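You operate a simulated robot arm through the tools that you are given. There is no shell and no other tool. Be economical: measure what you need, move in short steps, check, and stop when the job is done.

You are at the controls of a simulated two-armed robot. One attempt, no reset.

Task
Swap the plate with the blue block for the red one and clamp it.
Fine: hold the plate carrier with the other hand at each throw of the lever; the old plate goes in the parts tray. Where these are worked on the way, their far stop is far enough and under half their travel is too little: lever.
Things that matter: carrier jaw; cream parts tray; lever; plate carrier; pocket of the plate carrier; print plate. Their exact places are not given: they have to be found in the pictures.

The check looks at the end state, three seconds after you hand in, the way a careful person would. Anything else that was tipped, shoved, dropped, spilled or broken makes it a failure.

Robot
Two 7-joint arms with two-finger parallel grippers on one trunk, on a base that drives. Base frame: it is fixed to the floor where the robot stands at the start and does not move with it; the origin is under the middle of the robot, x ahead of it, y to its left, z up. Lengths are in m, angles in degrees, forces in N, time in s.
The left shoulder is at the start at [0.06, 0.143, 0.965], the right one opposite. With the tool pointing down near the work surface each hand reaches from about 0.32 to 0.74 m from the robot's upright axis, wherever it stands, measured 20 degrees to its own side. Places, roughly: carrier jaw [0.5, 0, 0.8]; cream parts tray [0.7, 0.1, 0.8]; lever [0.5, 0.1, 0.9]; pocket of the plate carrier [0.5, 0, 0.8]. Payload 1.57 kg a hand.
The tool frame of a hand sits at the grasp point between the pads (the TCP): z along the fingers, y along the line on which they close. The tips reach 0.03 m beyond it. Largest opening 0.11 m; finger width 0.024, thickness 0.012; the body of the gripper, 0.048 by 0.112 m, starts 0.078 m behind the TCP.
Orientation is that of the tool frame in the base frame, as a unit quaternion [x, y, z, w]. With the fingers straight down and closing along the base's y, the tool's x points along the base's -x, its y along +y and its z along -z.

Tools
- The arms move only by the tool apply_moves. It takes "left_steps", "right_steps" or both (then of equal length, played together; a hand with none holds still); each is a list of rows, each a list of 7 numbers: the turn, a rotation vector about the tool's x, y, z in degrees, then the shift along the tool's x, y, z in m, then the gripper command, from -1 (shut) to 1 (fully open), values between in proportion. In form: [[ax, ay, az, tx, ty, tz, fingers], ...]. A call has 1 to 20 rows; each row is the pose to reach, as a shift and turn from the pose commanded when the call began, along the tool's axes at that moment. Each row takes 0.2 s and may step no farther than 0.05 m and 8.6 degrees from the row before; otherwise, or with a gripper value out of range, the whole call is refused. A pose out of reach is approached as far as the arm can. The call stops where the force on the tool passes 60 N (or 10 N more than at its start, if that is more) or the arm is blocked; 0.2 s more then pass. Each finger travels about 0.045 m/s and halts on what it meets, pressing with about 29 N; the grip force reading is that of the motor and also rises with nothing between the fingers. The clock runs only during rows and for 0.2 s after the last one: add rows that repeat a pose to give the fingers time. The reply holds the time, the measured pose of the TCP, the force on the tool along the base axes, the opening and the grip force, in the units named above and with some noise, with the torque about the TCP (base axes, N m) and any sound that the robot's microphone picked up.
- Cameras (640 x 400 px; columns grow to the right, rows downward): "scene" is now at [0.0442, 0.0201, 1.5698]; the picture's right is [0.27, -0.96, 0.00], its down [-0.76, -0.21, -0.61] and it looks along [0.59, 0.17, -0.79] (base axes); focal length 266 px, centre (320, 200). "left" rides on the left gripper at [0.07, -0.016, -0.141] in its tool frame; the picture's right is [0.23, 0.97, 0.00], its down [-0.86, 0.20, -0.48] and it looks along [-0.47, 0.11, 0.88] (tool axes); focal length 222 px, centre (320, 200). "right" rides on the right gripper at [0.07, 0.016, -0.141] in its tool frame; the picture's right is [-0.23, 0.97, 0.00], its down [-0.85, -0.20, -0.48] and it looks along [-0.47, -0.11, 0.88] (tool axes); focal length 222 px, centre (320, 200).
- snapshot(camera): a new picture of that camera. It takes no simulated time.
- lift_body(by): slides the trunk up (or, below 0, down) by that many m; the arms and the scene camera ride with it, the base frame stays. It gives what a move gives, with no picture.
- drive_base(legs): drives the robot by 1 to 6 legs, each [ahead, left, turn to the left] in m, m and degrees, along the robot's own axes; the way and the turn of a leg run together, so that a leg with both is an arc; at most 1.5 m and 180 degrees a leg. The arms and the cameras ride along, it lands a little off, and it stops where it bumps. It gives what a move gives.
- head_to(pan, tilt): turns the head with the scene camera to pan (to the left, within 86 degrees either way) and tilt (down, from -29 to 69), counted from straight ahead of the robot. It gives what a move gives.
- measure_at(camera, pixels): for up to 12 pixels [column, row] of the newest picture of that camera ("zoom" is the newest enlarged one), the place [x, y, z] in the base frame of the surface seen there, good to about 0.002 m. It takes no simulated time.
- zoom(camera, box): a new picture of the part [left, top, right, bottom] of that camera's present view, enlarged. It takes no simulated time.
- finish_job(): hands the job in; it is judged then, once.

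Go step by step. Measure first, check grasps and placings, and put right what went wrong. The budget is 80 turns and 78 pictures, counting those below and the enlarged ones. Unless the task says otherwise, let go and move clear before handing in, and close with one line.

The tools are called as name(argument=value, ...) on one line, values as JSON. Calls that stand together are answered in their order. apply_moves: Moves the arms, as the interface text tells. Its arguments: {"type":"object","properties":{"left_steps":{"type":"array","items":{"type":"array","items":{"type":"number"}}},"right_steps":{"type":"array","items":{"type":"array","items":{"type":"number"}}}},"required":[]} The other tools are called the same way: lift_body (by) slides the trunk up or down; drive_base (legs) drives the base; head_to (pan, tilt) turns the head that bears the scene camera; snapshot (camera) takes a picture; measure_at (camera, pixels) gives the place of the surface under pixels of a picture; zoom (camera, box) takes an enlarged picture of a part of a camera's view; finish_job () hands the job in.

At the start:

```text
clock: 0.0
left_eef_pos: [0.5273, 0.2914, 1.0361]
left_tcp_rot: [-0.001, 1.0, -0.001, 0.001]
left_contact_force: [-0.3, 0.1, -0.8]
left_ft_torque: [0.03, -0.02, -0.01]
left_finger_gap: 0.1099
left_grip_force: 0.1
right_eef_pos: [0.5197, -0.1532, 1.1397]
right_tcp_rot: [0.0, 1.0, -0.001, 0.002]
right_contact_force: [-0.1, -0.4, 0.5]
right_ft_torque: [0.01, 0.02, -0.03]
right_finger_gap: 0.1102
right_grip_force: 0.1
trunk travel left (down, up): [-0.564, 0.026]
robot x, y, heading: [-0.001, 0.001, 0.0]
head pan, tilt: [15.6, 52.0]
```

scene: 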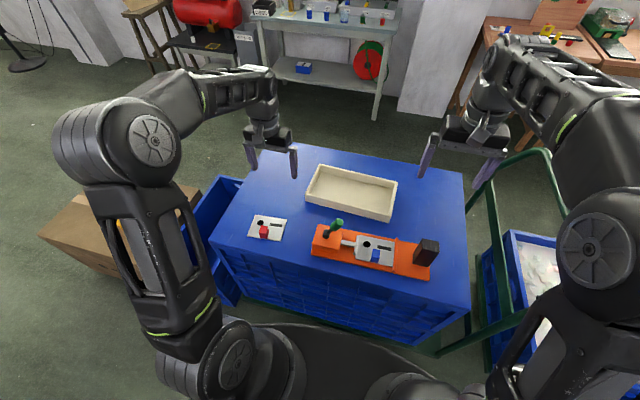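
right: 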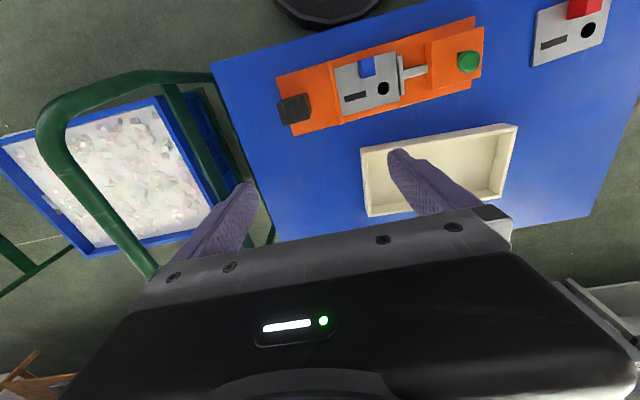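
left: 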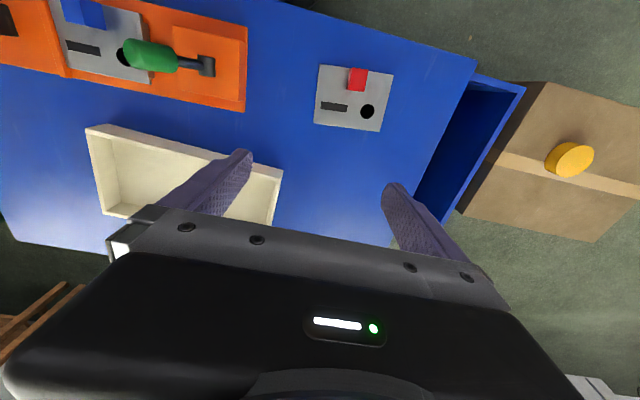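

The scene shows the orange carrier with the blue-block plate near (375,250), the green-knobbed lever near (335,228), the red-block plate near (266,228) and the tray near (350,192). I'll zoom in to see the details.

zoom(camera="scene", box=[300, 200, 450, 294])

zoom(camera="right", box=[260, 0, 500, 150])

zoom(camera="left", box=[0, 0, 400, 250])

```text
4.26 times, centred on (375, 247) of scene
```

zoom: 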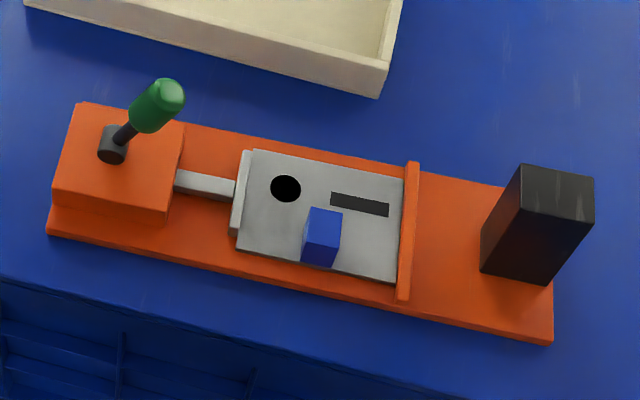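

```text
2.67 times, centred on (380, 75) of right
```

zoom: 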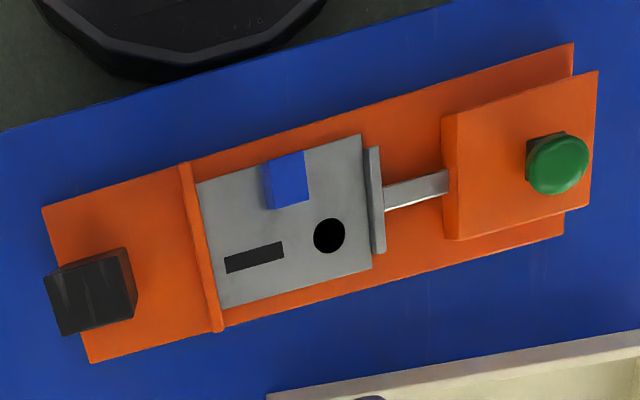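

```text
1.60 times, centred on (200, 125) of left
```

zoom: 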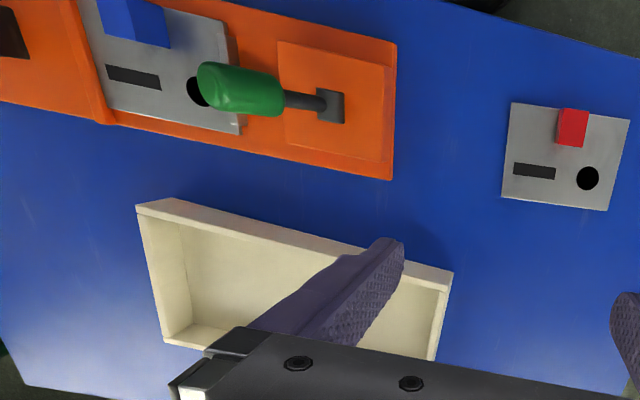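

The lever stands on the orange housing, the jaw bar presses the plate against the orange stop, and the black block looks like the hold for the other hand. I'll measure these points.

measure_at(camera="zoom", pixels=[[512, 104], [629, 122], [606, 210], [503, 194], [574, 112], [331, 105], [215, 85], [262, 92], [140, 206], [450, 275], [165, 340], [300, 90]])

zoom(camera="scene", box=[300, 200, 450, 294])

measure_at(camera="zoom", pixels=[[254, 152], [403, 180], [395, 280], [237, 250], [325, 212], [320, 260], [412, 170], [245, 160], [525, 168], [590, 180], [575, 202], [520, 190]])

measure_at(camera="zoom", pixels=[[170, 95], [145, 112], [124, 132], [112, 150], [80, 106], [182, 130], [165, 200], [60, 190], [205, 186], [240, 190], [50, 232], [550, 340]])

```text
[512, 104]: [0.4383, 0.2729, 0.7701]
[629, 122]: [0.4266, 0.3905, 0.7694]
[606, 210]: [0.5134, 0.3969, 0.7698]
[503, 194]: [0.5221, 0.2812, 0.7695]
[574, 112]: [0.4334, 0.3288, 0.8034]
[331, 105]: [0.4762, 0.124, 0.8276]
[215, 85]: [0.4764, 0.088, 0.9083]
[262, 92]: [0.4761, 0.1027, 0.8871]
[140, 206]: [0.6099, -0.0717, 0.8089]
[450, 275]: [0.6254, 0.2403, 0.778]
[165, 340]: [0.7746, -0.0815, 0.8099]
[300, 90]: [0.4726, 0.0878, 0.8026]
```

```text
4.26 times, centred on (375, 247) of scene
```

zoom: 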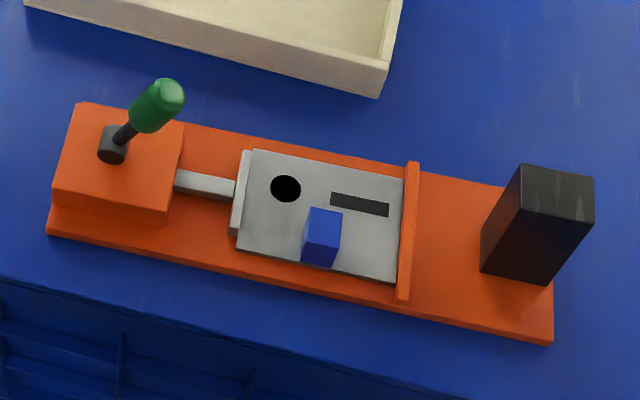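

```text
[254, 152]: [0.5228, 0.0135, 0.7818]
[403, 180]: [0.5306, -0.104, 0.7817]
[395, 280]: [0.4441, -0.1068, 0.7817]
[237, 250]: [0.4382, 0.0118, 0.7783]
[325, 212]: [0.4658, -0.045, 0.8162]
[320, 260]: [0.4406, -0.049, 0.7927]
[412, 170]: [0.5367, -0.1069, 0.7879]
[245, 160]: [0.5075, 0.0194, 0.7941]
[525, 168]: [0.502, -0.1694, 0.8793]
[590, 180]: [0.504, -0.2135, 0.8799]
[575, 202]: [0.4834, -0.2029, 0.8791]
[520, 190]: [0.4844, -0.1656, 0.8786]
```

```text
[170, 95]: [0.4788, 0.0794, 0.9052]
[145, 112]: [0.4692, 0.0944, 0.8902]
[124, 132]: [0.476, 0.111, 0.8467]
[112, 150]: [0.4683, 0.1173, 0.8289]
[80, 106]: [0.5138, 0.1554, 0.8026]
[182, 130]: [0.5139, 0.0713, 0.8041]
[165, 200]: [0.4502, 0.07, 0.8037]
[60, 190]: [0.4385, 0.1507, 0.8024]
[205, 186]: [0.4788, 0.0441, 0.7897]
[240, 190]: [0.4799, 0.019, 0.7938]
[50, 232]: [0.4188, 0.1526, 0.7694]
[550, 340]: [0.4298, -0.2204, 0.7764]
```

The carrier runs along y. The lever pivots near [0.476, 0.118, 0.82] and leans towards the plate. Next I'll measure the black block's edges and the plates' block faces.

measure_at(camera="zoom", pixels=[[524, 167], [591, 181], [590, 219], [523, 209], [483, 265], [545, 280], [311, 211], [341, 213], [338, 236], [308, 232], [303, 258], [332, 265]])

zoom(camera="scene", box=[236, 200, 316, 250])

measure_at(camera="scene", pixels=[[318, 170], [394, 186], [308, 198], [386, 215], [350, 190], [345, 205], [375, 195]])

```text
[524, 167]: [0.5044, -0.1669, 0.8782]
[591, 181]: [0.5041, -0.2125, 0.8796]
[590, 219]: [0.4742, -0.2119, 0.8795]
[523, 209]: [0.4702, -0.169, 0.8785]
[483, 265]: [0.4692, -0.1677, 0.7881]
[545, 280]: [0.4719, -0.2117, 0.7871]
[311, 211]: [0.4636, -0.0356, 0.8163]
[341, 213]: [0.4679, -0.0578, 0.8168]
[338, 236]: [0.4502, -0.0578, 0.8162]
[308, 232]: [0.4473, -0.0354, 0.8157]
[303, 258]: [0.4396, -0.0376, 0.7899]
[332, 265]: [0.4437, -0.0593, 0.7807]
```

```text
8.00 times, centred on (276, 225) of scene
```

zoom: 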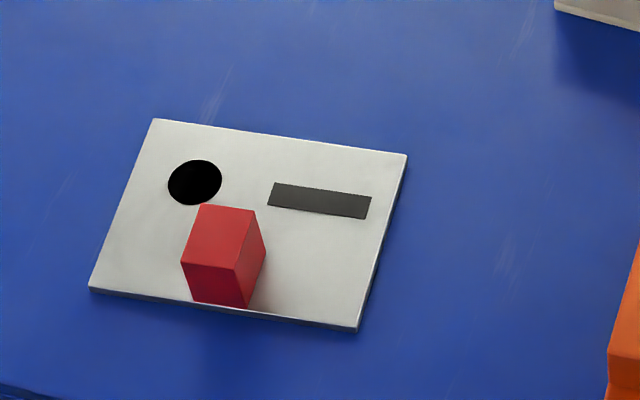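

```text
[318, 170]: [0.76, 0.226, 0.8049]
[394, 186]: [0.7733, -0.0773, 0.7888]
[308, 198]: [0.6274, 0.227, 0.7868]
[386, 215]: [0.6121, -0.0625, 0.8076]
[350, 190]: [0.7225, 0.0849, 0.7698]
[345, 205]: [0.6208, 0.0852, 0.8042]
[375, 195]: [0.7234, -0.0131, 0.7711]
```

Black block spans x 0.470–0.506 and y −0.213 to −0.166; the carrier is yawed about 3°. The right hand goes around the block, still open, while the left goes above the knob.

apply_moves(right_steps=[[0, 0, -1.5, 0.016, -0.019, 0.04, 1], [0, 0, -3, 0.0317, -0.037, 0.08, 1], [0, 0, -3, 0.0317, -0.037, 0.12, 1], [0, 0, -3, 0.0317, -0.037, 0.16, 1], [0, 0, -3, 0.0317, -0.037, 0.2, 1], [0, 0, -3, 0.0317, -0.037, 0.24, 1], [0, 0, -3, 0.0317, -0.037, 0.278, 1], [0, 0, -3, 0.0317, -0.037, 0.278, 1]], left_steps=[[0, 0, 0, 0.007, -0.03, 0.01, 1], [0, 0, 0, 0.014, -0.06, 0.02, 0.8], [0, 0, 0, 0.022, -0.09, 0.03, 0.6], [0, 0, 0, 0.03, -0.12, 0.04, 0.4], [0, 0, 0, 0.037, -0.15, 0.05, 0.2], [0, 0, 0, 0.044, -0.18, 0.065, 0.1], [0, 0, 0, 0.05, -0.205, 0.076, 0.1], [0, 0, 0, 0.05, -0.205, 0.076, 0.1]])

snapshot(camera="left")

snapshot(camera="right")

snapshot(camera="scene")

```text
clock: 1.8
left_eef_pos: [0.4759, 0.0858, 0.9603]
left_tcp_rot: [0.0, 1.0, 0.0, 0.0]
left_contact_force: [0.4, -0.2, -0.7]
left_ft_torque: [0.01, 0.02, 0.01]
left_finger_gap: 0.0605
left_grip_force: 0.1
right_eef_pos: [0.4899, -0.188, 0.8622]
right_tcp_rot: [-0.026, 1.0, 0.0, 0.003]
right_contact_force: [-0.6, -0.2, -0.6]
right_ft_torque: [0.01, -0.01, 0.01]
right_finger_gap: 0.1098
right_grip_force: 0.0
trunk travel left (down, up): [-0.564, 0.026]
robot x, y, heading: [0.0002, 0.0012, 0.1]
head pan, tilt: [15.6, 52.0]
```

```text
69 pictures are left
```

left: 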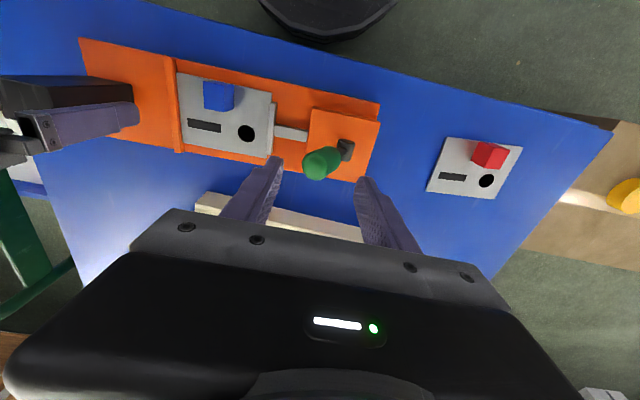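

```text
68 pictures are left
```

right: 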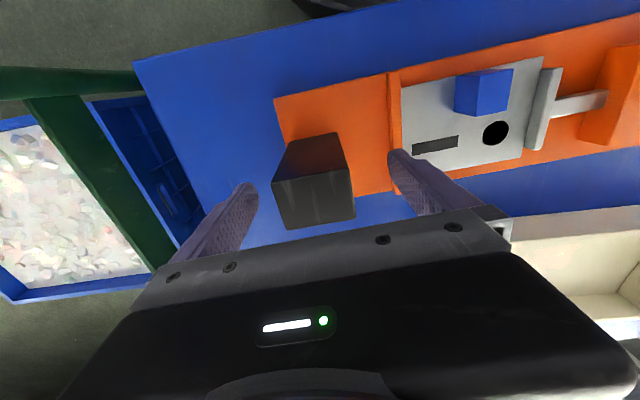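

```text
67 pictures are left
```

scene: 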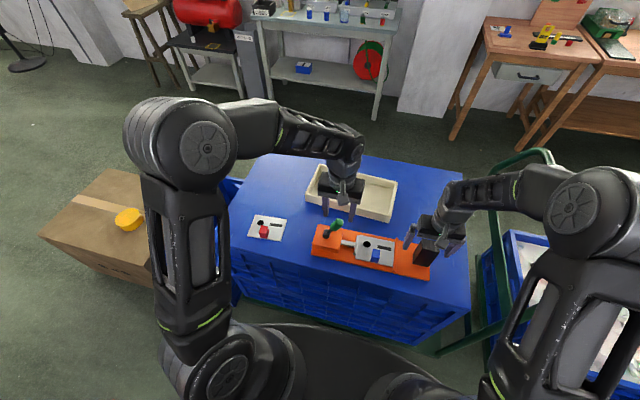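

The black block lies between the right fingers and the knob between the left ones. I'll close the right hand on the block and lower the left hand around the knob.

apply_moves(right_steps=[[0, 0, 0, 0, -0.002, 0, 0.6], [0, 0, 0, 0, -0.002, 0, 0.2], [0, 0, 0, 0, -0.002, 0, 0], [0, 0, 0, 0, -0.002, 0, -0.3], [0, 0, 0, 0, -0.002, 0, -0.6], [0, 0, 0, 0, -0.002, 0, -1], [0, 0, 0, 0, -0.002, 0, -1]], left_steps=[[0, 0, 0, 0, 0, 0.01, 0.1], [0, 0, 0, 0, 0, 0.02, 0.1], [0, 0, 0, 0, 0, 0.03, 0.1], [0, 0, 0, 0, 0, 0.04, 0.1], [0, 0, 0, 0, 0, 0.05, 0.1], [0, 0, 0, 0, 0, 0.058, 0.1], [0, 0, 0, 0, 0, 0.06, 0.1]])

zoom(camera="scene", box=[280, 180, 480, 305])

```text
clock: 3.4
left_eef_pos: [0.476, 0.0865, 0.8987]
left_tcp_rot: [0.0, 1.0, 0.001, 0.0]
left_contact_force: [-1.1, 0.4, -0.8]
left_ft_torque: [0.04, 0.03, -0.01]
left_finger_gap: 0.0607
left_grip_force: 0.0
right_eef_pos: [0.4905, -0.1912, 0.8616]
right_tcp_rot: [-0.025, 1.0, 0.0, 0.002]
right_contact_force: [0.0, -1.2, 0.4]
right_ft_torque: [-0.05, 0.02, -0.43]
right_finger_gap: 0.0502
right_grip_force: 29.1
trunk travel left (down, up): [-0.564, 0.026]
robot x, y, heading: [0.0007, -0.001, -0.1]
head pan, tilt: [15.6, 52.0]
```

```text
3.20 times, centred on (380, 242) of scene
```

zoom: 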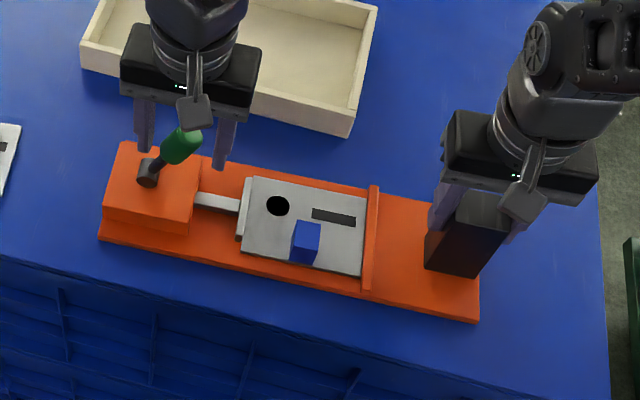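

The right hand grips the block (gap 0.050, 29 N) and the left fingers straddle the knob. I'll narrow the cage and throw the lever towards +y.

apply_moves(left_steps=[[0, 0, 0, 0, 0, 0, -0.1], [0, 0, 0, 0, 0.0, 0, -0.3], [0, 0, 0, 0, 0.008, 0, -0.35], [0, 0, 0, 0, 0.016, 0, -0.35], [0, 0, 0, 0, 0.024, 0, -0.35], [0, 0, 0, 0, 0.032, 0, -0.35], [0, 0, 0, 0, 0.04, 0, -0.35], [0, 0, 0, 0, 0.048, 0, -0.35], [0, 0, 0, 0, 0.056, 0, -0.35], [0, 0, 0, 0, 0.064, 0, -0.35]])

zoom(camera="scene", box=[280, 180, 480, 305])

```text
clock: 5.6
left_eef_pos: [0.4759, 0.1502, 0.9001]
left_tcp_rot: [0.001, 1.0, 0.0, 0.0]
left_contact_force: [0.3, -7.0, -1.6]
left_ft_torque: [-0.52, -0.04, 0.04]
left_finger_gap: 0.0442
left_grip_force: 11.9
right_eef_pos: [0.4895, -0.191, 0.8624]
right_tcp_rot: [-0.026, 1.0, 0.0, 0.003]
right_contact_force: [1.1, 6.2, 3.5]
right_ft_torque: [0.11, -0.1, -0.58]
right_finger_gap: 0.05
right_grip_force: 29.3
trunk travel left (down, up): [-0.564, 0.026]
robot x, y, heading: [-0.0017, 0.0019, -0.1]
head pan, tilt: [15.6, 52.0]
```

```text
3.20 times, centred on (380, 242) of scene
```

zoom: 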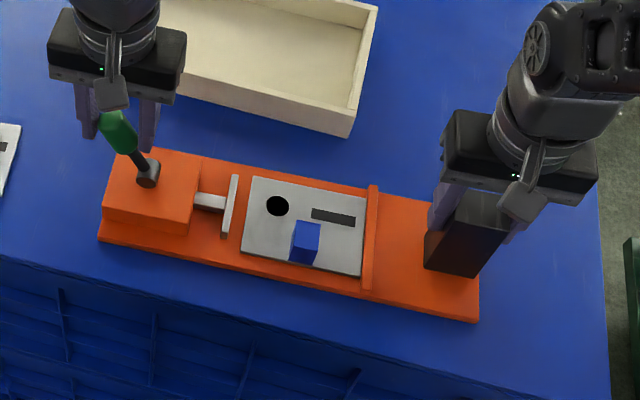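

The lever has swung past upright and the jaw has drawn back from the plate. I'll keep going to the stop.

apply_moves(left_steps=[[0, 0, 0, 0, 0.006, 0.002, -0.2], [0, 0, 0, 0, 0.013, 0.005, -0.2], [0, 0, 0, 0, 0.02, 0.009, -0.2], [0, 0, 0, 0, 0.026, 0.013, -0.2], [0, 0, 0, 0, 0.032, 0.018, -0.2]])

zoom(camera="scene", box=[280, 180, 480, 305])

```text
clock: 6.8
left_eef_pos: [0.477, 0.1767, 0.883]
left_tcp_rot: [0.002, 1.0, -0.004, 0.001]
left_contact_force: [-1.5, -36.0, 15.9]
left_ft_torque: [-1.39, 0.08, -0.05]
left_finger_gap: 0.0764
left_grip_force: 18.3
right_eef_pos: [0.4893, -0.1887, 0.8628]
right_tcp_rot: [-0.028, 1.0, 0.002, 0.001]
right_contact_force: [2.0, 32.0, 0.0]
right_ft_torque: [-0.61, -0.01, -1.03]
right_finger_gap: 0.0501
right_grip_force: 28.9
trunk travel left (down, up): [-0.564, 0.026]
robot x, y, heading: [0.002, -0.0002, 0.2]
head pan, tilt: [15.6, 52.0]
```

```text
3.20 times, centred on (380, 242) of scene
```

zoom: 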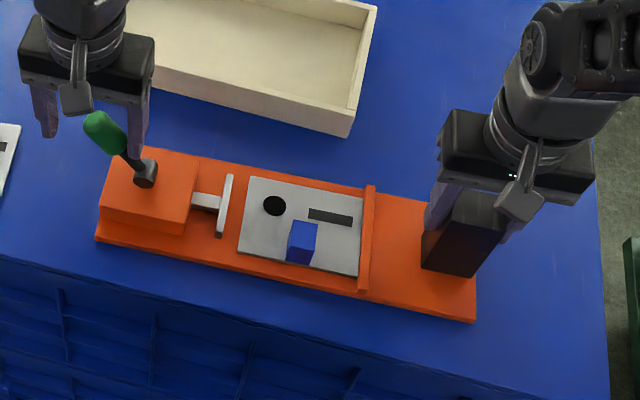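

The force rose to 36 N, so the lever is at its far stop. I'll back off, lift the left hand clear, and look.

apply_moves(left_steps=[[0, 0, 0, 0, -0.006, 0, 0.4], [0, 0, 0, 0, -0.006, 0, 0.5], [0, 0, 0, 0, -0.006, -0.03, 0.5], [0, 0, 0, 0, -0.006, -0.07, 0.5], [0, 0, 0, 0, -0.006, -0.11, 0.5], [0, 0, 0, 0, 0.02, -0.15, 0.5], [0, 0, 0, 0.0, 0.06, -0.17, 0.5], [0, 0, 0, 0.0, 0.1, -0.17, 0.5]])

zoom(camera="scene", box=[280, 180, 480, 305])

measure_at(camera="zoom", pixels=[[104, 125], [140, 170], [228, 180], [248, 178], [364, 200], [357, 275], [238, 254], [372, 188], [303, 226], [303, 258], [292, 252], [475, 318]])

```text
clock: 8.6
left_eef_pos: [0.4757, 0.2837, 1.0524]
left_tcp_rot: [0.0, 1.0, 0.001, -0.001]
left_contact_force: [-0.1, -0.3, -0.3]
left_ft_torque: [-0.03, 0.0, -0.02]
left_finger_gap: 0.0825
left_grip_force: 0.1
right_eef_pos: [0.49, -0.19, 0.8627]
right_tcp_rot: [-0.026, 1.0, 0.0, 0.001]
right_contact_force: [0.2, 2.4, -0.4]
right_ft_torque: [-0.69, -0.41, -0.21]
right_finger_gap: 0.0499
right_grip_force: 28.7
trunk travel left (down, up): [-0.564, 0.026]
robot x, y, heading: [-0.0004, -0.0008, 0.1]
head pan, tilt: [15.6, 52.0]
```

```text
3.20 times, centred on (380, 242) of scene
```

zoom: 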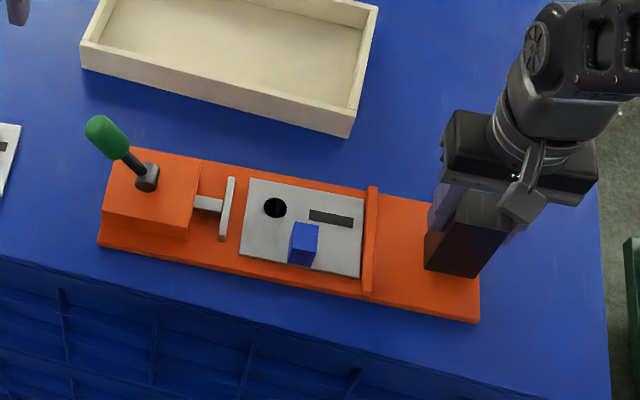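

```text
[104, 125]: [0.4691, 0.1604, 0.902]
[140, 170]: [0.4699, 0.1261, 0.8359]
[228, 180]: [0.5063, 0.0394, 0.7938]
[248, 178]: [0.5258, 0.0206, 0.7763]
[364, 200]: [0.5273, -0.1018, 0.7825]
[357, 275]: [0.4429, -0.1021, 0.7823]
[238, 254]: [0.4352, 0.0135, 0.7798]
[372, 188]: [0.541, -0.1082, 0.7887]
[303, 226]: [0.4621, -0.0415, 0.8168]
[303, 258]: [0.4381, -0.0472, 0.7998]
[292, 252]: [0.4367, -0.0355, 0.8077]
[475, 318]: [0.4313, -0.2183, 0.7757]
```

The jaw has opened about 15 mm and the plate is loose. With the right hand still holding, I'll move the left hand above the blue block.

apply_moves(left_steps=[[0, 0, -1, 0.003, -0.041, 0.0, 0.5], [0, 0, -2, 0.006, -0.082, 0.0, 0.4], [0, 0, -3, 0.009, -0.123, 0.0, 0.2], [0, 0, -3, 0.012, -0.164, 0.01, 0.1], [0, 0, -3, 0.015, -0.205, 0.02, 0], [0, 0, -3, 0.018, -0.246, 0.04, 0], [0, 0, -3, 0.021, -0.287, 0.06, 0], [0, 0, -3, 0.023, -0.329, 0.08, 0], [0, 0, -3, 0.023, -0.329, 0.12, 0], [0, 0, -3, 0.023, -0.329, 0.16, 0], [0, 0, -3, 0.023, -0.329, 0.165, 0]])

snapshot(camera="left")

zoom(camera="scene", box=[320, 180, 480, 280])

```text
clock: 11.0
left_eef_pos: [0.4539, -0.0467, 0.8852]
left_tcp_rot: [-0.026, 1.0, 0.0, 0.0]
left_contact_force: [0.8, -0.4, -0.4]
left_ft_torque: [0.02, -0.01, 0.05]
left_finger_gap: 0.055
left_grip_force: 0.0
right_eef_pos: [0.4895, -0.1914, 0.8625]
right_tcp_rot: [-0.026, 1.0, -0.001, 0.002]
right_contact_force: [-0.1, -1.3, 0.4]
right_ft_torque: [0.05, 0.23, -0.07]
right_finger_gap: 0.0497
right_grip_force: 29.2
trunk travel left (down, up): [-0.564, 0.026]
robot x, y, heading: [0.0011, 0.0017, 0.2]
head pan, tilt: [15.6, 52.0]
```

```text
62 pictures are left
```

left: 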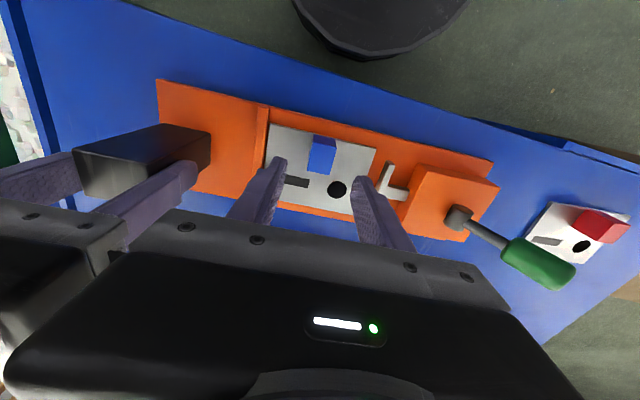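

```text
4.00 times, centred on (400, 230) of scene
```

zoom: 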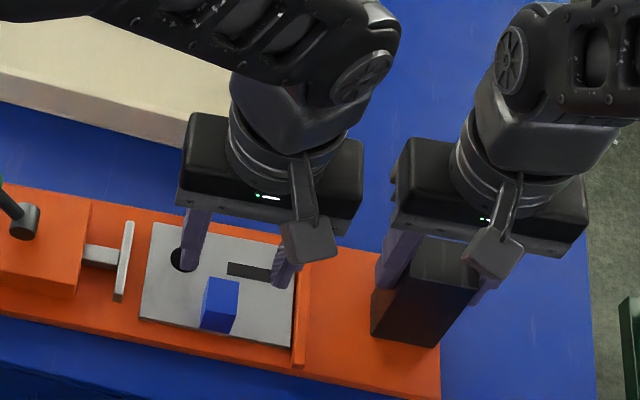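

The blue block sits at (322,155), about midway between the left fingertips. I'll measure it from this closer camera.

measure_at(camera="left", pixels=[[309, 153], [333, 155], [322, 163], [313, 138], [335, 140], [310, 170], [332, 172], [270, 127], [374, 150], [295, 200]])

```text
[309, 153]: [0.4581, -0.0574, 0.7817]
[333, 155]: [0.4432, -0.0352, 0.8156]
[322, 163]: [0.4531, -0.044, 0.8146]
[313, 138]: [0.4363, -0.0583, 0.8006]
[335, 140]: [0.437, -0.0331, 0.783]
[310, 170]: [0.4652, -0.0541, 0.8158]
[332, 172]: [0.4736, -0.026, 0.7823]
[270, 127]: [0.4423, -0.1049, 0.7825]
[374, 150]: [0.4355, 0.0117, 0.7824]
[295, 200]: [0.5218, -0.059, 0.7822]
```

The block centre is about [0.453, −0.0455], which matches the TCP. I'll descend to z 0.818 and close gently.

apply_moves(left_steps=[[0, 0, 0, 0, 0.001, 0.03, 0], [0, 0, 0, 0, 0.001, 0.055, 0], [0, 0, 0, 0, 0.001, 0.067, 0], [0, 0, 0, 0, 0.001, 0.067, -0.2], [0, 0, 0, 0, 0.001, 0.067, -0.4], [0, 0, 0, 0, 0.001, 0.067, -0.6], [0, 0, 0, 0, 0.001, 0.067, -1], [0, 0, 0, 0, 0.001, 0.067, -1]])

zoom(camera="scene", box=[320, 180, 480, 280])

```text
clock: 12.8
left_eef_pos: [0.4545, -0.0449, 0.8191]
left_tcp_rot: [-0.026, 1.0, 0.0, 0.0]
left_contact_force: [0.3, -0.1, 0.1]
left_ft_torque: [-0.06, 0.01, 0.03]
left_finger_gap: 0.0238
left_grip_force: 28.8
right_eef_pos: [0.4897, -0.19, 0.8614]
right_tcp_rot: [-0.026, 1.0, 0.001, 0.002]
right_contact_force: [0.7, -0.7, 0.4]
right_ft_torque: [0.0, 0.04, -0.11]
right_finger_gap: 0.0501
right_grip_force: 28.8
trunk travel left (down, up): [-0.564, 0.026]
robot x, y, heading: [-0.0006, -0.0013, -0.2]
head pan, tilt: [15.6, 52.0]
```

```text
4.00 times, centred on (400, 230) of scene
```

zoom: 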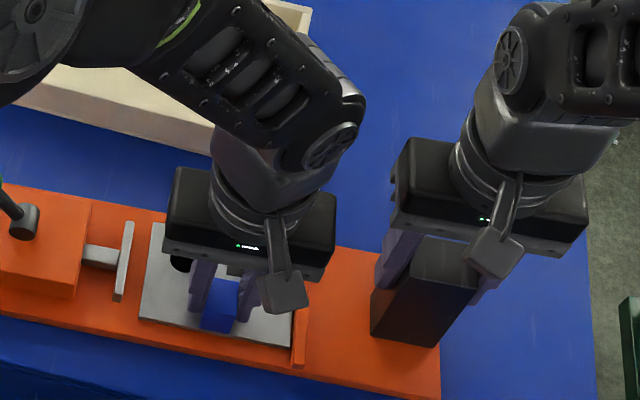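

The block is gripped (gap 0.0238). Now I'll lift straight up.

apply_moves(left_steps=[[0, 0, 0, 0, 0.0, -0.005, -1], [0, 0, 0, 0, 0.0, -0.015, -1], [0, 0, 0, 0, 0, -0.035, -1], [0, 0, 0, 0, 0, -0.06, -1], [0, 0, 0, 0, 0, -0.09, -1], [0, 0, 0, 0, 0, -0.12, -1]])

zoom(camera="scene", box=[300, 180, 460, 280])

snapshot(camera="left")

```text
clock: 14.2
left_eef_pos: [0.452, -0.0457, 0.9393]
left_tcp_rot: [-0.027, 1.0, 0.0, -0.002]
left_contact_force: [-0.6, -0.1, -0.1]
left_ft_torque: [0.0, 0.04, 0.0]
left_finger_gap: 0.0
left_grip_force: 21.5
right_eef_pos: [0.4899, -0.1901, 0.8639]
right_tcp_rot: [-0.025, 1.0, 0.0, 0.001]
right_contact_force: [0.1, -0.3, -0.4]
right_ft_torque: [0.3, -0.07, -0.16]
right_finger_gap: 0.05
right_grip_force: 29.1
trunk travel left (down, up): [-0.564, 0.026]
robot x, y, heading: [0.0008, 0.0002, 0.1]
head pan, tilt: [15.6, 52.0]
```

```text
4.00 times, centred on (380, 230) of scene
```

zoom: 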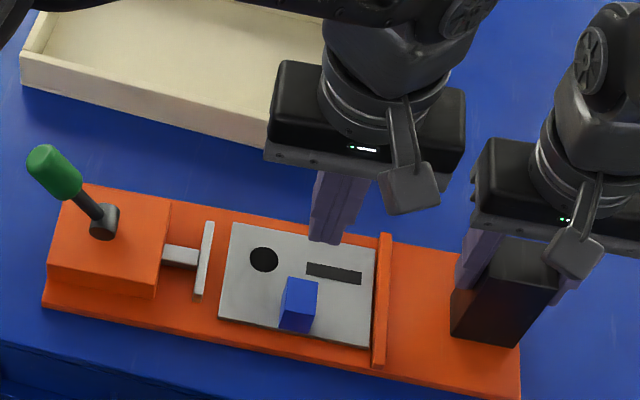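

```text
58 pictures are left
```

left: 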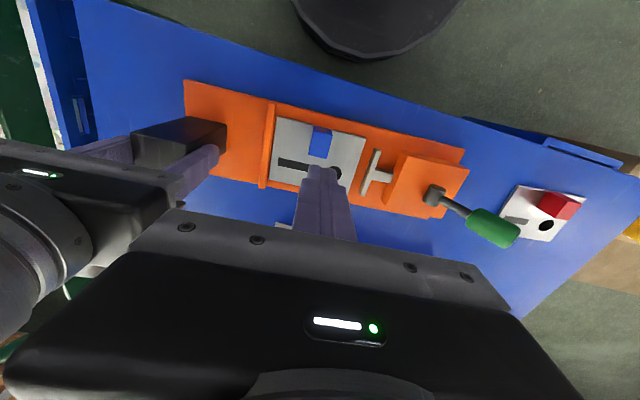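

The fingers slipped off: the gap is now 0 and the plate is still in place. I'll look closely at the stop and pocket for something holding it down.

zoom(camera="scene", box=[350, 230, 406, 265])

zoom(camera="left", box=[230, 90, 422, 210])

measure_at(camera="zoom", pixels=[[165, 95], [440, 160], [135, 300], [300, 135], [345, 140], [340, 215], [300, 210], [130, 200], [110, 325], [490, 210], [395, 350], [500, 150]])

```text
11.43 times, centred on (378, 248) of scene
```

zoom: 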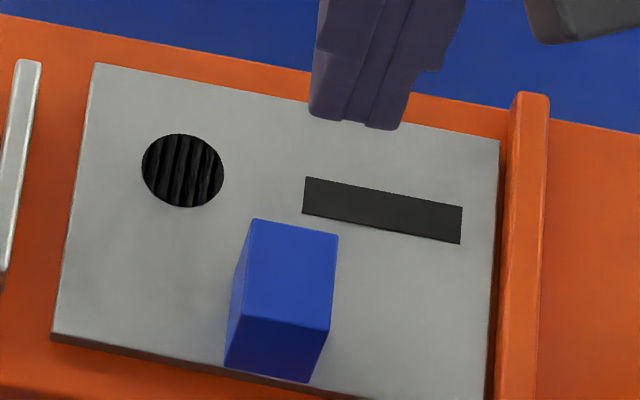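

```text
3.33 times, centred on (326, 150) of left
```

zoom: 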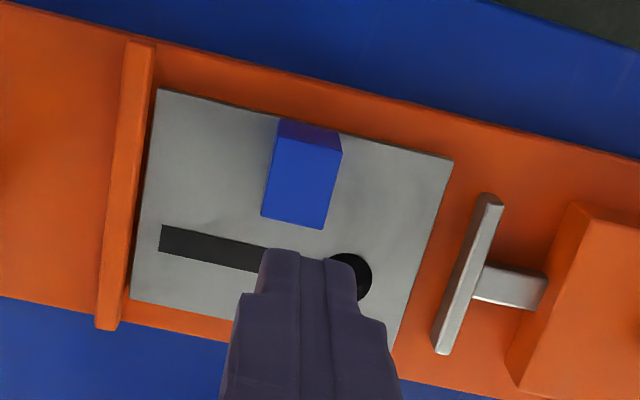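

```text
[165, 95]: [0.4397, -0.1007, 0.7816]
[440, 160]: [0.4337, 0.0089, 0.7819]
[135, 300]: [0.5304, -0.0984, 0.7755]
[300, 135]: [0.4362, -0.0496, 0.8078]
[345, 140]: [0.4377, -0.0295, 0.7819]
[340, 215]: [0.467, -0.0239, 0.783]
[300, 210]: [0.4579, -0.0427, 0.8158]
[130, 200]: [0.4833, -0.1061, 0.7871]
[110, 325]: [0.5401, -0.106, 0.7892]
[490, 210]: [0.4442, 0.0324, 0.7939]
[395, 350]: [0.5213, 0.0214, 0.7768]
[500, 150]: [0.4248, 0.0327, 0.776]
```

The plate looks unlatched, about 4 mm off the stop, so either it's held down (magnet or suction) or the grip slid. I'll regrip a little lower and lift only a few mm while reading the force.

apply_moves(left_steps=[[0, 0, 0, -0.001, 0.001, 0.0, -0.2], [0, 0, 0, -0.001, 0.001, 0.03, 0], [0, 0, 0, -0.001, 0.001, 0.07, 0], [0, 0, 0, -0.001, 0.001, 0.11, 0], [0, 0, 0, -0.001, 0.001, 0.1235, 0], [0, 0, 0, -0.001, 0.001, 0.1235, -0.3], [0, 0, 0, -0.001, 0.001, 0.1235, -0.7], [0, 0, 0, -0.001, 0.001, 0.1235, -1], [0, 0, 0, -0.001, 0.001, 0.1235, -1], [0, 0, 0, -0.001, 0.001, 0.1235, -1]])

apply_moves(left_steps=[[0, 0, 0, 0, 0, -0.002, -1], [0, 0, 0, 0, 0, -0.004, -1], [0, 0, 0, 0, 0, -0.005, -1]])

zoom(camera="scene", box=[340, 220, 420, 270])

```text
clock: 16.4
left_eef_pos: [0.4559, -0.0457, 0.816]
left_tcp_rot: [-0.026, 1.0, -0.001, 0.0]
left_contact_force: [0.5, -0.4, -0.2]
left_ft_torque: [-0.03, -0.02, 0.0]
left_finger_gap: 0.0237
left_grip_force: 29.3
right_eef_pos: [0.4898, -0.1918, 0.8626]
right_tcp_rot: [-0.026, 1.0, 0.0, 0.002]
right_contact_force: [-0.6, -0.3, 0.0]
right_ft_torque: [-0.01, 0.01, 0.01]
right_finger_gap: 0.0496
right_grip_force: 29.1
trunk travel left (down, up): [-0.564, 0.026]
robot x, y, heading: [-0.0044, -0.0008, -0.3]
head pan, tilt: [15.6, 52.0]
```

```text
clock: 17.2
left_eef_pos: [0.4553, -0.0437, 0.8205]
left_tcp_rot: [-0.026, 1.0, -0.001, 0.0]
left_contact_force: [0.2, -0.6, -3.7]
left_ft_torque: [0.02, 0.06, -0.02]
left_finger_gap: 0.0235
left_grip_force: 28.9
right_eef_pos: [0.4892, -0.1903, 0.8618]
right_tcp_rot: [-0.027, 1.0, 0.0, 0.002]
right_contact_force: [0.1, -1.3, -0.1]
right_ft_torque: [0.0, 0.03, 0.0]
right_finger_gap: 0.0499
right_grip_force: 29.2
trunk travel left (down, up): [-0.564, 0.026]
robot x, y, heading: [0.0008, 0.0019, 0.1]
head pan, tilt: [15.6, 52.0]
```

```text
8.00 times, centred on (380, 245) of scene
```

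zoom: 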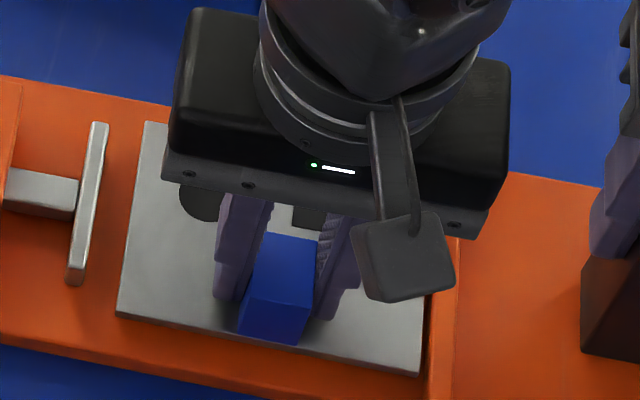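

The load is only 3.7 N, so the plate may be coming up. I'll check its height.

measure_at(camera="zoom", pixels=[[150, 130], [140, 250], [130, 310], [400, 350], [290, 245], [380, 330]])

apply_moves(left_steps=[[0, 0, 0, 0, 0, -0.003, -1], [0, 0, 0, 0, 0, -0.006, -1], [0, 0, 0, 0, 0, -0.009, -1], [0, 0, 0, 0, 0, -0.012, -1]])

zoom(camera="scene", box=[340, 220, 420, 270])

measure_at(camera="zoom", pixels=[[150, 130], [140, 250], [130, 310], [400, 350], [290, 245], [380, 330]])

```text
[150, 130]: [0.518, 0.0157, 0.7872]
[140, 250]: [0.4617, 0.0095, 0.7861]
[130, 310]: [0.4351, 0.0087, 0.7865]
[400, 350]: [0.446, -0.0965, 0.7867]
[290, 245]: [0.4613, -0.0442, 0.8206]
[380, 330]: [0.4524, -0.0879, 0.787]
```

```text
clock: 18.2
left_eef_pos: [0.456, -0.0444, 0.8312]
left_tcp_rot: [-0.027, 1.0, 0.001, 0.0]
left_contact_force: [0.2, -0.2, -2.8]
left_ft_torque: [0.06, 0.03, -0.02]
left_finger_gap: 0.0236
left_grip_force: 29.1
right_eef_pos: [0.4906, -0.1908, 0.8625]
right_tcp_rot: [-0.026, 1.0, 0.0, 0.003]
right_contact_force: [0.6, -0.3, 0.0]
right_ft_torque: [0.01, 0.04, -0.04]
right_finger_gap: 0.0498
right_grip_force: 29.0
trunk travel left (down, up): [-0.564, 0.026]
robot x, y, heading: [0.0021, -0.0008, 0.1]
head pan, tilt: [15.6, 52.0]
```

```text
8.00 times, centred on (380, 245) of scene
```

zoom: 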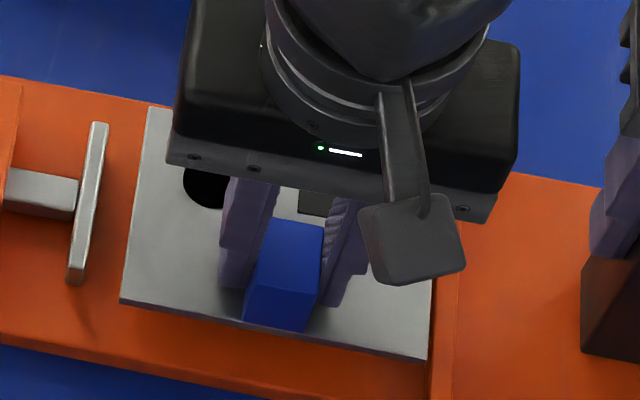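

```text
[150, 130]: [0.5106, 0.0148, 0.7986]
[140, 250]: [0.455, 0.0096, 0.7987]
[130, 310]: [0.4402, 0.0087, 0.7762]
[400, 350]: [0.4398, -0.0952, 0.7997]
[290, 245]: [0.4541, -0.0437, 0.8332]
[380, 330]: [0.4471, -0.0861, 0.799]
```

The plate is up and level at z 0.799, so slow lifting works. I'll keep raising it gently.

apply_moves(left_steps=[[0, 0, 0, 0, 0, -0.003, -1], [0, 0, 0, 0, 0, -0.007, -1], [0, 0, 0, 0, 0, -0.012, -1], [0, 0, 0, 0, 0, -0.018, -1], [0, 0, 0, 0, 0, -0.024, -1], [0, 0, 0, 0, 0, -0.03, -1], [0, 0, 0, 0, 0, -0.035, -1], [0, 0, 0, 0, 0, -0.039, -1], [0, 0, 0, -0.003, 0, -0.042, -1], [0, 0, 0, -0.009, 0, -0.044, -1], [0, 0, 0, -0.017, 0.002, -0.045, -1], [0, 0, 0, -0.026, 0.004, -0.045, -1], [0, 0, 0, -0.036, 0.006, -0.045, -1], [0, 0, 0, -0.046, 0.009, -0.045, -1], [0, 0, 0, -0.056, 0.013, -0.045, -1], [0, 0, 0, -0.066, 0.018, -0.045, -1], [0, 0, 0, -0.076, 0.024, -0.045, -1], [0, 0, 0, -0.085, 0.03, -0.045, -1], [0, 0, 0, -0.092, 0.035, -0.045, -1], [0, 0, 0, -0.096, 0.038, -0.045, -1]])

snapshot(camera="scene")

```text
clock: 22.4
left_eef_pos: [0.5514, -0.0017, 0.8776]
left_tcp_rot: [-0.026, 1.0, -0.001, 0.001]
left_contact_force: [-1.1, 0.8, -2.8]
left_ft_torque: [0.01, 0.02, -0.02]
left_finger_gap: 0.0236
left_grip_force: 28.9
right_eef_pos: [0.4907, -0.1906, 0.8609]
right_tcp_rot: [-0.026, 1.0, 0.0, 0.002]
right_contact_force: [-0.2, 0.5, -0.1]
right_ft_torque: [-0.11, 0.03, -0.08]
right_finger_gap: 0.0498
right_grip_force: 28.8
trunk travel left (down, up): [-0.564, 0.026]
robot x, y, heading: [-0.0029, 0.002, -0.1]
head pan, tilt: [15.6, 52.0]
```

```text
53 pictures are left
```

scene: 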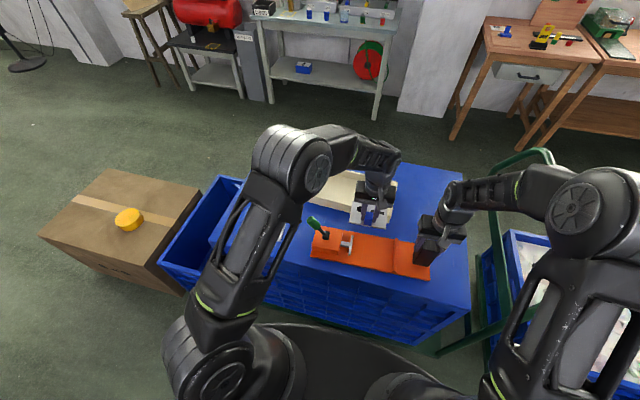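

The plate is held with its bottom near z 0.839, above the tray walls. I'll carry it over the tray.

apply_moves(left_steps=[[0, 0, 0, -0.003, 0.002, 0, -1], [0, 0, 0, -0.009, 0.006, 0, -1], [0, 0, 0, -0.018, 0.012, 0, -1], [0, 0, 0, -0.028, 0.019, 0, -1], [0, 0, 0, -0.038, 0.026, 0, -1], [0, 0, 0, -0.048, 0.033, 0, -1], [0, 0, 0, -0.058, 0.04, 0, -1], [0, 0, 0, -0.068, 0.047, 0, -1], [0, 0, 0, -0.078, 0.054, 0, -1], [0, 0, 0, -0.088, 0.061, 0, -1], [0, 0, 0, -0.098, 0.068, 0, -1], [0, 0, 0, -0.107, 0.074, 0, -1], [0, 0, 0, -0.113, 0.078, 0, -1], [0, 0, 0, -0.116, 0.079, 0, -1], [0, 0, 0, -0.116, 0.079, 0, -1]])

snapshot(camera="scene")

snapshot(camera="left")

```text
clock: 25.6
left_eef_pos: [0.6617, 0.0827, 0.877]
left_tcp_rot: [-0.026, 1.0, 0.001, 0.001]
left_contact_force: [0.0, -0.5, -2.9]
left_ft_torque: [0.03, 0.05, 0.01]
left_finger_gap: 0.0236
left_grip_force: 28.8
right_eef_pos: [0.4913, -0.1906, 0.8618]
right_tcp_rot: [-0.026, 1.0, 0.0, 0.001]
right_contact_force: [-0.5, 0.0, 0.2]
right_ft_torque: [0.01, 0.02, -0.1]
right_finger_gap: 0.0496
right_grip_force: 28.6
trunk travel left (down, up): [-0.564, 0.026]
robot x, y, heading: [-0.0001, 0.0002, -0.2]
head pan, tilt: [15.6, 52.0]
```

```text
52 pictures are left
```

scene: 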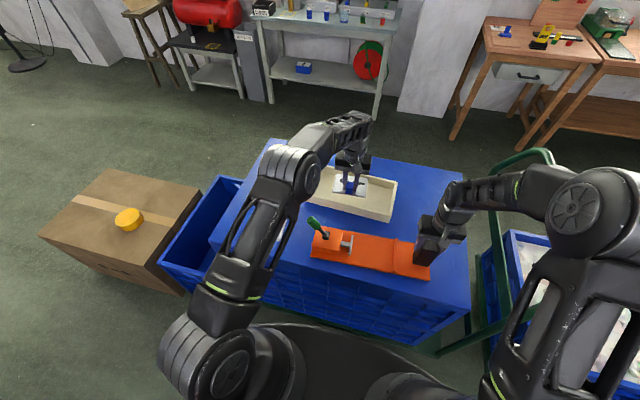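

```text
51 pictures are left
```

left: 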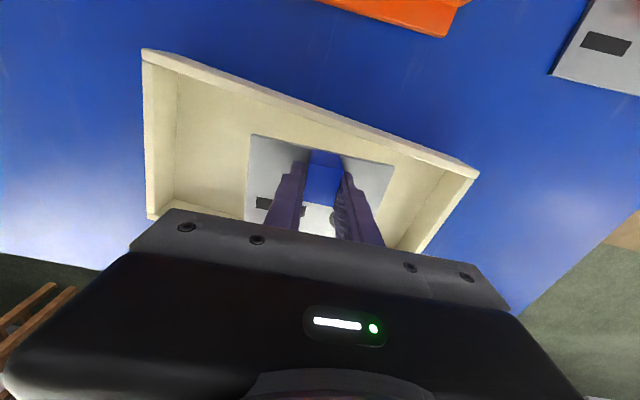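

The plate is over the tray. I'll check wall clearances before lowering.

measure_at(camera="left", pixels=[[250, 138], [390, 165], [247, 215], [200, 72], [400, 145], [450, 170], [190, 85], [440, 180], [172, 200], [440, 205]])

measure_at(camera="scene", pixels=[[325, 169], [392, 184], [330, 172], [390, 190], [315, 196], [380, 212]])

```text
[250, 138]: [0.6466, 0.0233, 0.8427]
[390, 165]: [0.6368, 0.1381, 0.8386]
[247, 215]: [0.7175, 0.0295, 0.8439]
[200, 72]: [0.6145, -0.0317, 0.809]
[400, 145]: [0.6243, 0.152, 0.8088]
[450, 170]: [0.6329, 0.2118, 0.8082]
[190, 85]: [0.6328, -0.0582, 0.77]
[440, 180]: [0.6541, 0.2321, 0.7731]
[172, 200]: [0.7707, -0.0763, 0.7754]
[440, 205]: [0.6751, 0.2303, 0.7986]
```

```text
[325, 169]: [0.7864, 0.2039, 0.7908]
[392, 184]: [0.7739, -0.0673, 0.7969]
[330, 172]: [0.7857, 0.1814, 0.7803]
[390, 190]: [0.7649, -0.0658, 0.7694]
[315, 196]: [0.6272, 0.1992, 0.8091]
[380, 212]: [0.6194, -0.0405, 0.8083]
```

The near wall's inside is at x≈0.635 and the plate's near corner at 0.639, so I'll shift 25 mm farther and then lower slowly.

apply_moves(left_steps=[[0, 0, 0, -0.004, 0, 0, -1], [0, 0, 0, -0.011, 0, 0, -1], [0, 0, 0, -0.019, 0, 0, -1], [0, 0, 0, -0.025, 0, 0.002, -1], [0, 0, 0, -0.027, 0, 0.006, -1], [0, 0, 0, -0.027, 0, 0.012, -1], [0, 0, 0, -0.027, 0, 0.019, -1], [0, 0, 0, -0.027, 0, 0.027, -1], [0, 0, 0, -0.027, 0, 0.035, -1], [0, 0, 0, -0.027, 0, 0.043, -1], [0, 0, 0, -0.027, 0, 0.05, -1], [0, 0, 0, -0.027, 0, 0.056, -1], [0, 0, 0, -0.027, 0, 0.06, -1], [0, 0, 0, -0.027, 0, 0.063, -1], [0, 0, 0, -0.027, 0, 0.065, -1], [0, 0, 0, -0.027, 0, 0.067, -1]])

snapshot(camera="left")

measure_at(camera="left", pixels=[[250, 138], [390, 165], [260, 150], [380, 170]])

```text
clock: 29.0
left_eef_pos: [0.6874, 0.0852, 0.8118]
left_tcp_rot: [-0.025, 1.0, -0.001, 0.0]
left_contact_force: [-0.1, -0.7, -2.9]
left_ft_torque: [-0.03, 0.06, 0.0]
left_finger_gap: 0.0234
left_grip_force: 29.0
right_eef_pos: [0.4897, -0.1903, 0.8614]
right_tcp_rot: [-0.026, 1.0, 0.0, 0.001]
right_contact_force: [-1.3, -0.5, 0.4]
right_ft_torque: [0.04, -0.02, -0.01]
right_finger_gap: 0.0497
right_grip_force: 28.9
trunk travel left (down, up): [-0.564, 0.026]
robot x, y, heading: [0.0019, -0.0001, -0.2]
head pan, tilt: [15.6, 52.0]
```

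```text
50 pictures are left
```

left: 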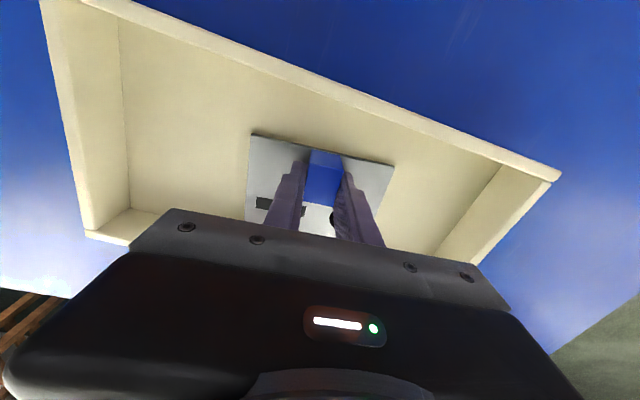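

```text
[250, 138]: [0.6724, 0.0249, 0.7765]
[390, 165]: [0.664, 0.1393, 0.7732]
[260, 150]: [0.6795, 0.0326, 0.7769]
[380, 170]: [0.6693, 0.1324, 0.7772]
```

The plate is about 2 mm above the tray floor. I'll lower the last bit, open and rise.

apply_moves(left_steps=[[0, 0, 0, 0, 0, 0.001, -1], [0, 0, 0, 0, 0, 0.002, -1], [0, 0, 0, 0, 0, 0.003, -1], [0, 0, 0, 0, 0, 0.003, -0.4], [0, 0, 0, 0, 0, 0.003, -0.1], [0, 0, 0, 0, 0, 0.003, 0], [0, 0, 0, 0, 0, -0.02, 0], [0, 0, 0, 0, 0, -0.06, 0], [0, 0, 0, 0, 0, -0.1, 0], [0, 0, 0, 0, 0, -0.14, 0], [0, 0, 0, 0, 0, -0.18, 0]])

snapshot(camera="left")

zoom(camera="scene", box=[290, 160, 450, 280])

```text
clock: 31.4
left_eef_pos: [0.6867, 0.0864, 0.9403]
left_tcp_rot: [-0.026, 1.0, 0.0, 0.001]
left_contact_force: [0.2, 0.5, -0.6]
left_ft_torque: [0.07, 0.0, -0.01]
left_finger_gap: 0.0548
left_grip_force: 0.0
left hand out of reach, approached as far as the arm can: row 10, 11
right_eef_pos: [0.4886, -0.1906, 0.863]
right_tcp_rot: [-0.026, 1.0, 0.0, 0.002]
right_contact_force: [0.2, -0.2, 0.4]
right_ft_torque: [-0.3, 0.06, -0.03]
right_finger_gap: 0.0498
right_grip_force: 29.1
trunk travel left (down, up): [-0.564, 0.026]
robot x, y, heading: [-0.0033, -0.0022, 0.1]
head pan, tilt: [15.6, 52.0]
```

```text
49 pictures are left
```

left: 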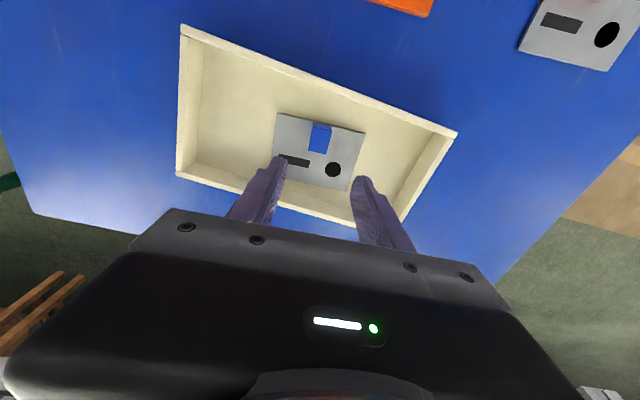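

```text
3.33 times, centred on (370, 220) of scene
```

zoom: 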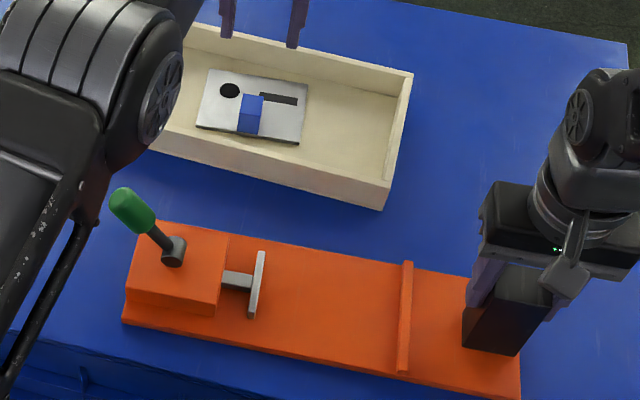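

The old plate lies flat in the tray and the pocket is empty. Next I'll move the left hand above the red block.

apply_moves(left_steps=[[0, 0, 0, 0.026, 0.0285, 0, 0], [0, 0, 0, 0.052, 0.057, 0, 0], [0, 0, 0, 0.078, 0.0855, 0, 0], [0, 0, -1, 0.104, 0.114, 0, 0], [0, 0, -2, 0.13, 0.1425, 0, 0], [0, 0, -2.7, 0.156, 0.171, 0, 0], [0, 0, -2.7, 0.182, 0.1995, 0, 0], [0, 0, -2.7, 0.208, 0.228, 0.02, 0], [0, 0, -2.7, 0.234, 0.2566, 0.04, 0], [0, 0, -2.7, 0.234, 0.2566, 0.08, 0], [0, 0, -2.7, 0.234, 0.2566, 0.1, 0]])

snapshot(camera="left")

zoom(camera="scene", box=[230, 195, 320, 251])

```text
clock: 33.8
left_eef_pos: [0.4353, 0.3315, 0.8406]
left_tcp_rot: [-0.049, 0.999, 0.0, 0.0]
left_contact_force: [0.6, 0.1, -0.1]
left_ft_torque: [-0.02, -0.02, -0.01]
left_finger_gap: 0.055
left_grip_force: 0.2
right_eef_pos: [0.4896, -0.1917, 0.8626]
right_tcp_rot: [-0.026, 1.0, 0.0, 0.002]
right_contact_force: [0.3, 0.4, 0.4]
right_ft_torque: [-0.04, 0.06, -0.07]
right_finger_gap: 0.0498
right_grip_force: 29.0
trunk travel left (down, up): [-0.564, 0.026]
robot x, y, heading: [0.003, -0.0006, -0.3]
head pan, tilt: [15.6, 52.0]
```

```text
47 pictures are left
```

left: 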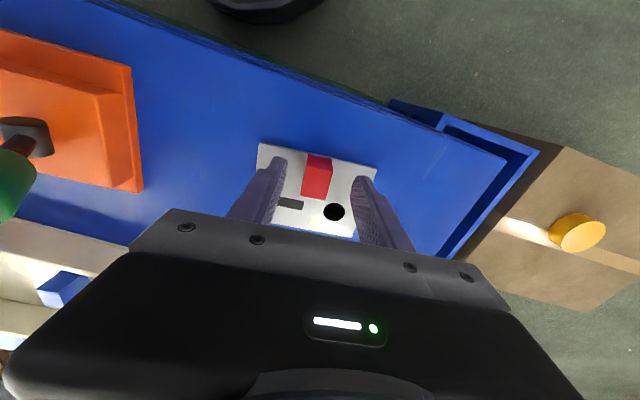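

```text
7.11 times, centred on (275, 223) of scene
```

zoom: 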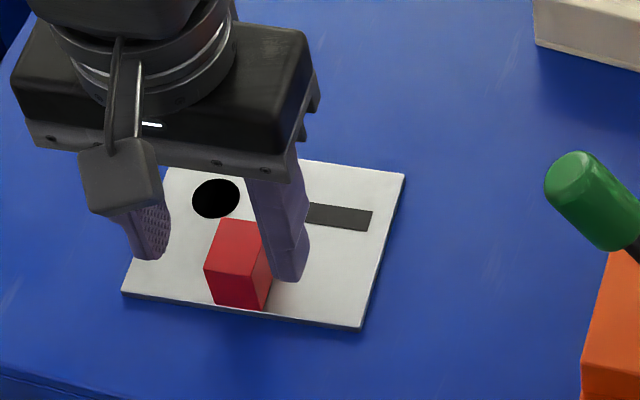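

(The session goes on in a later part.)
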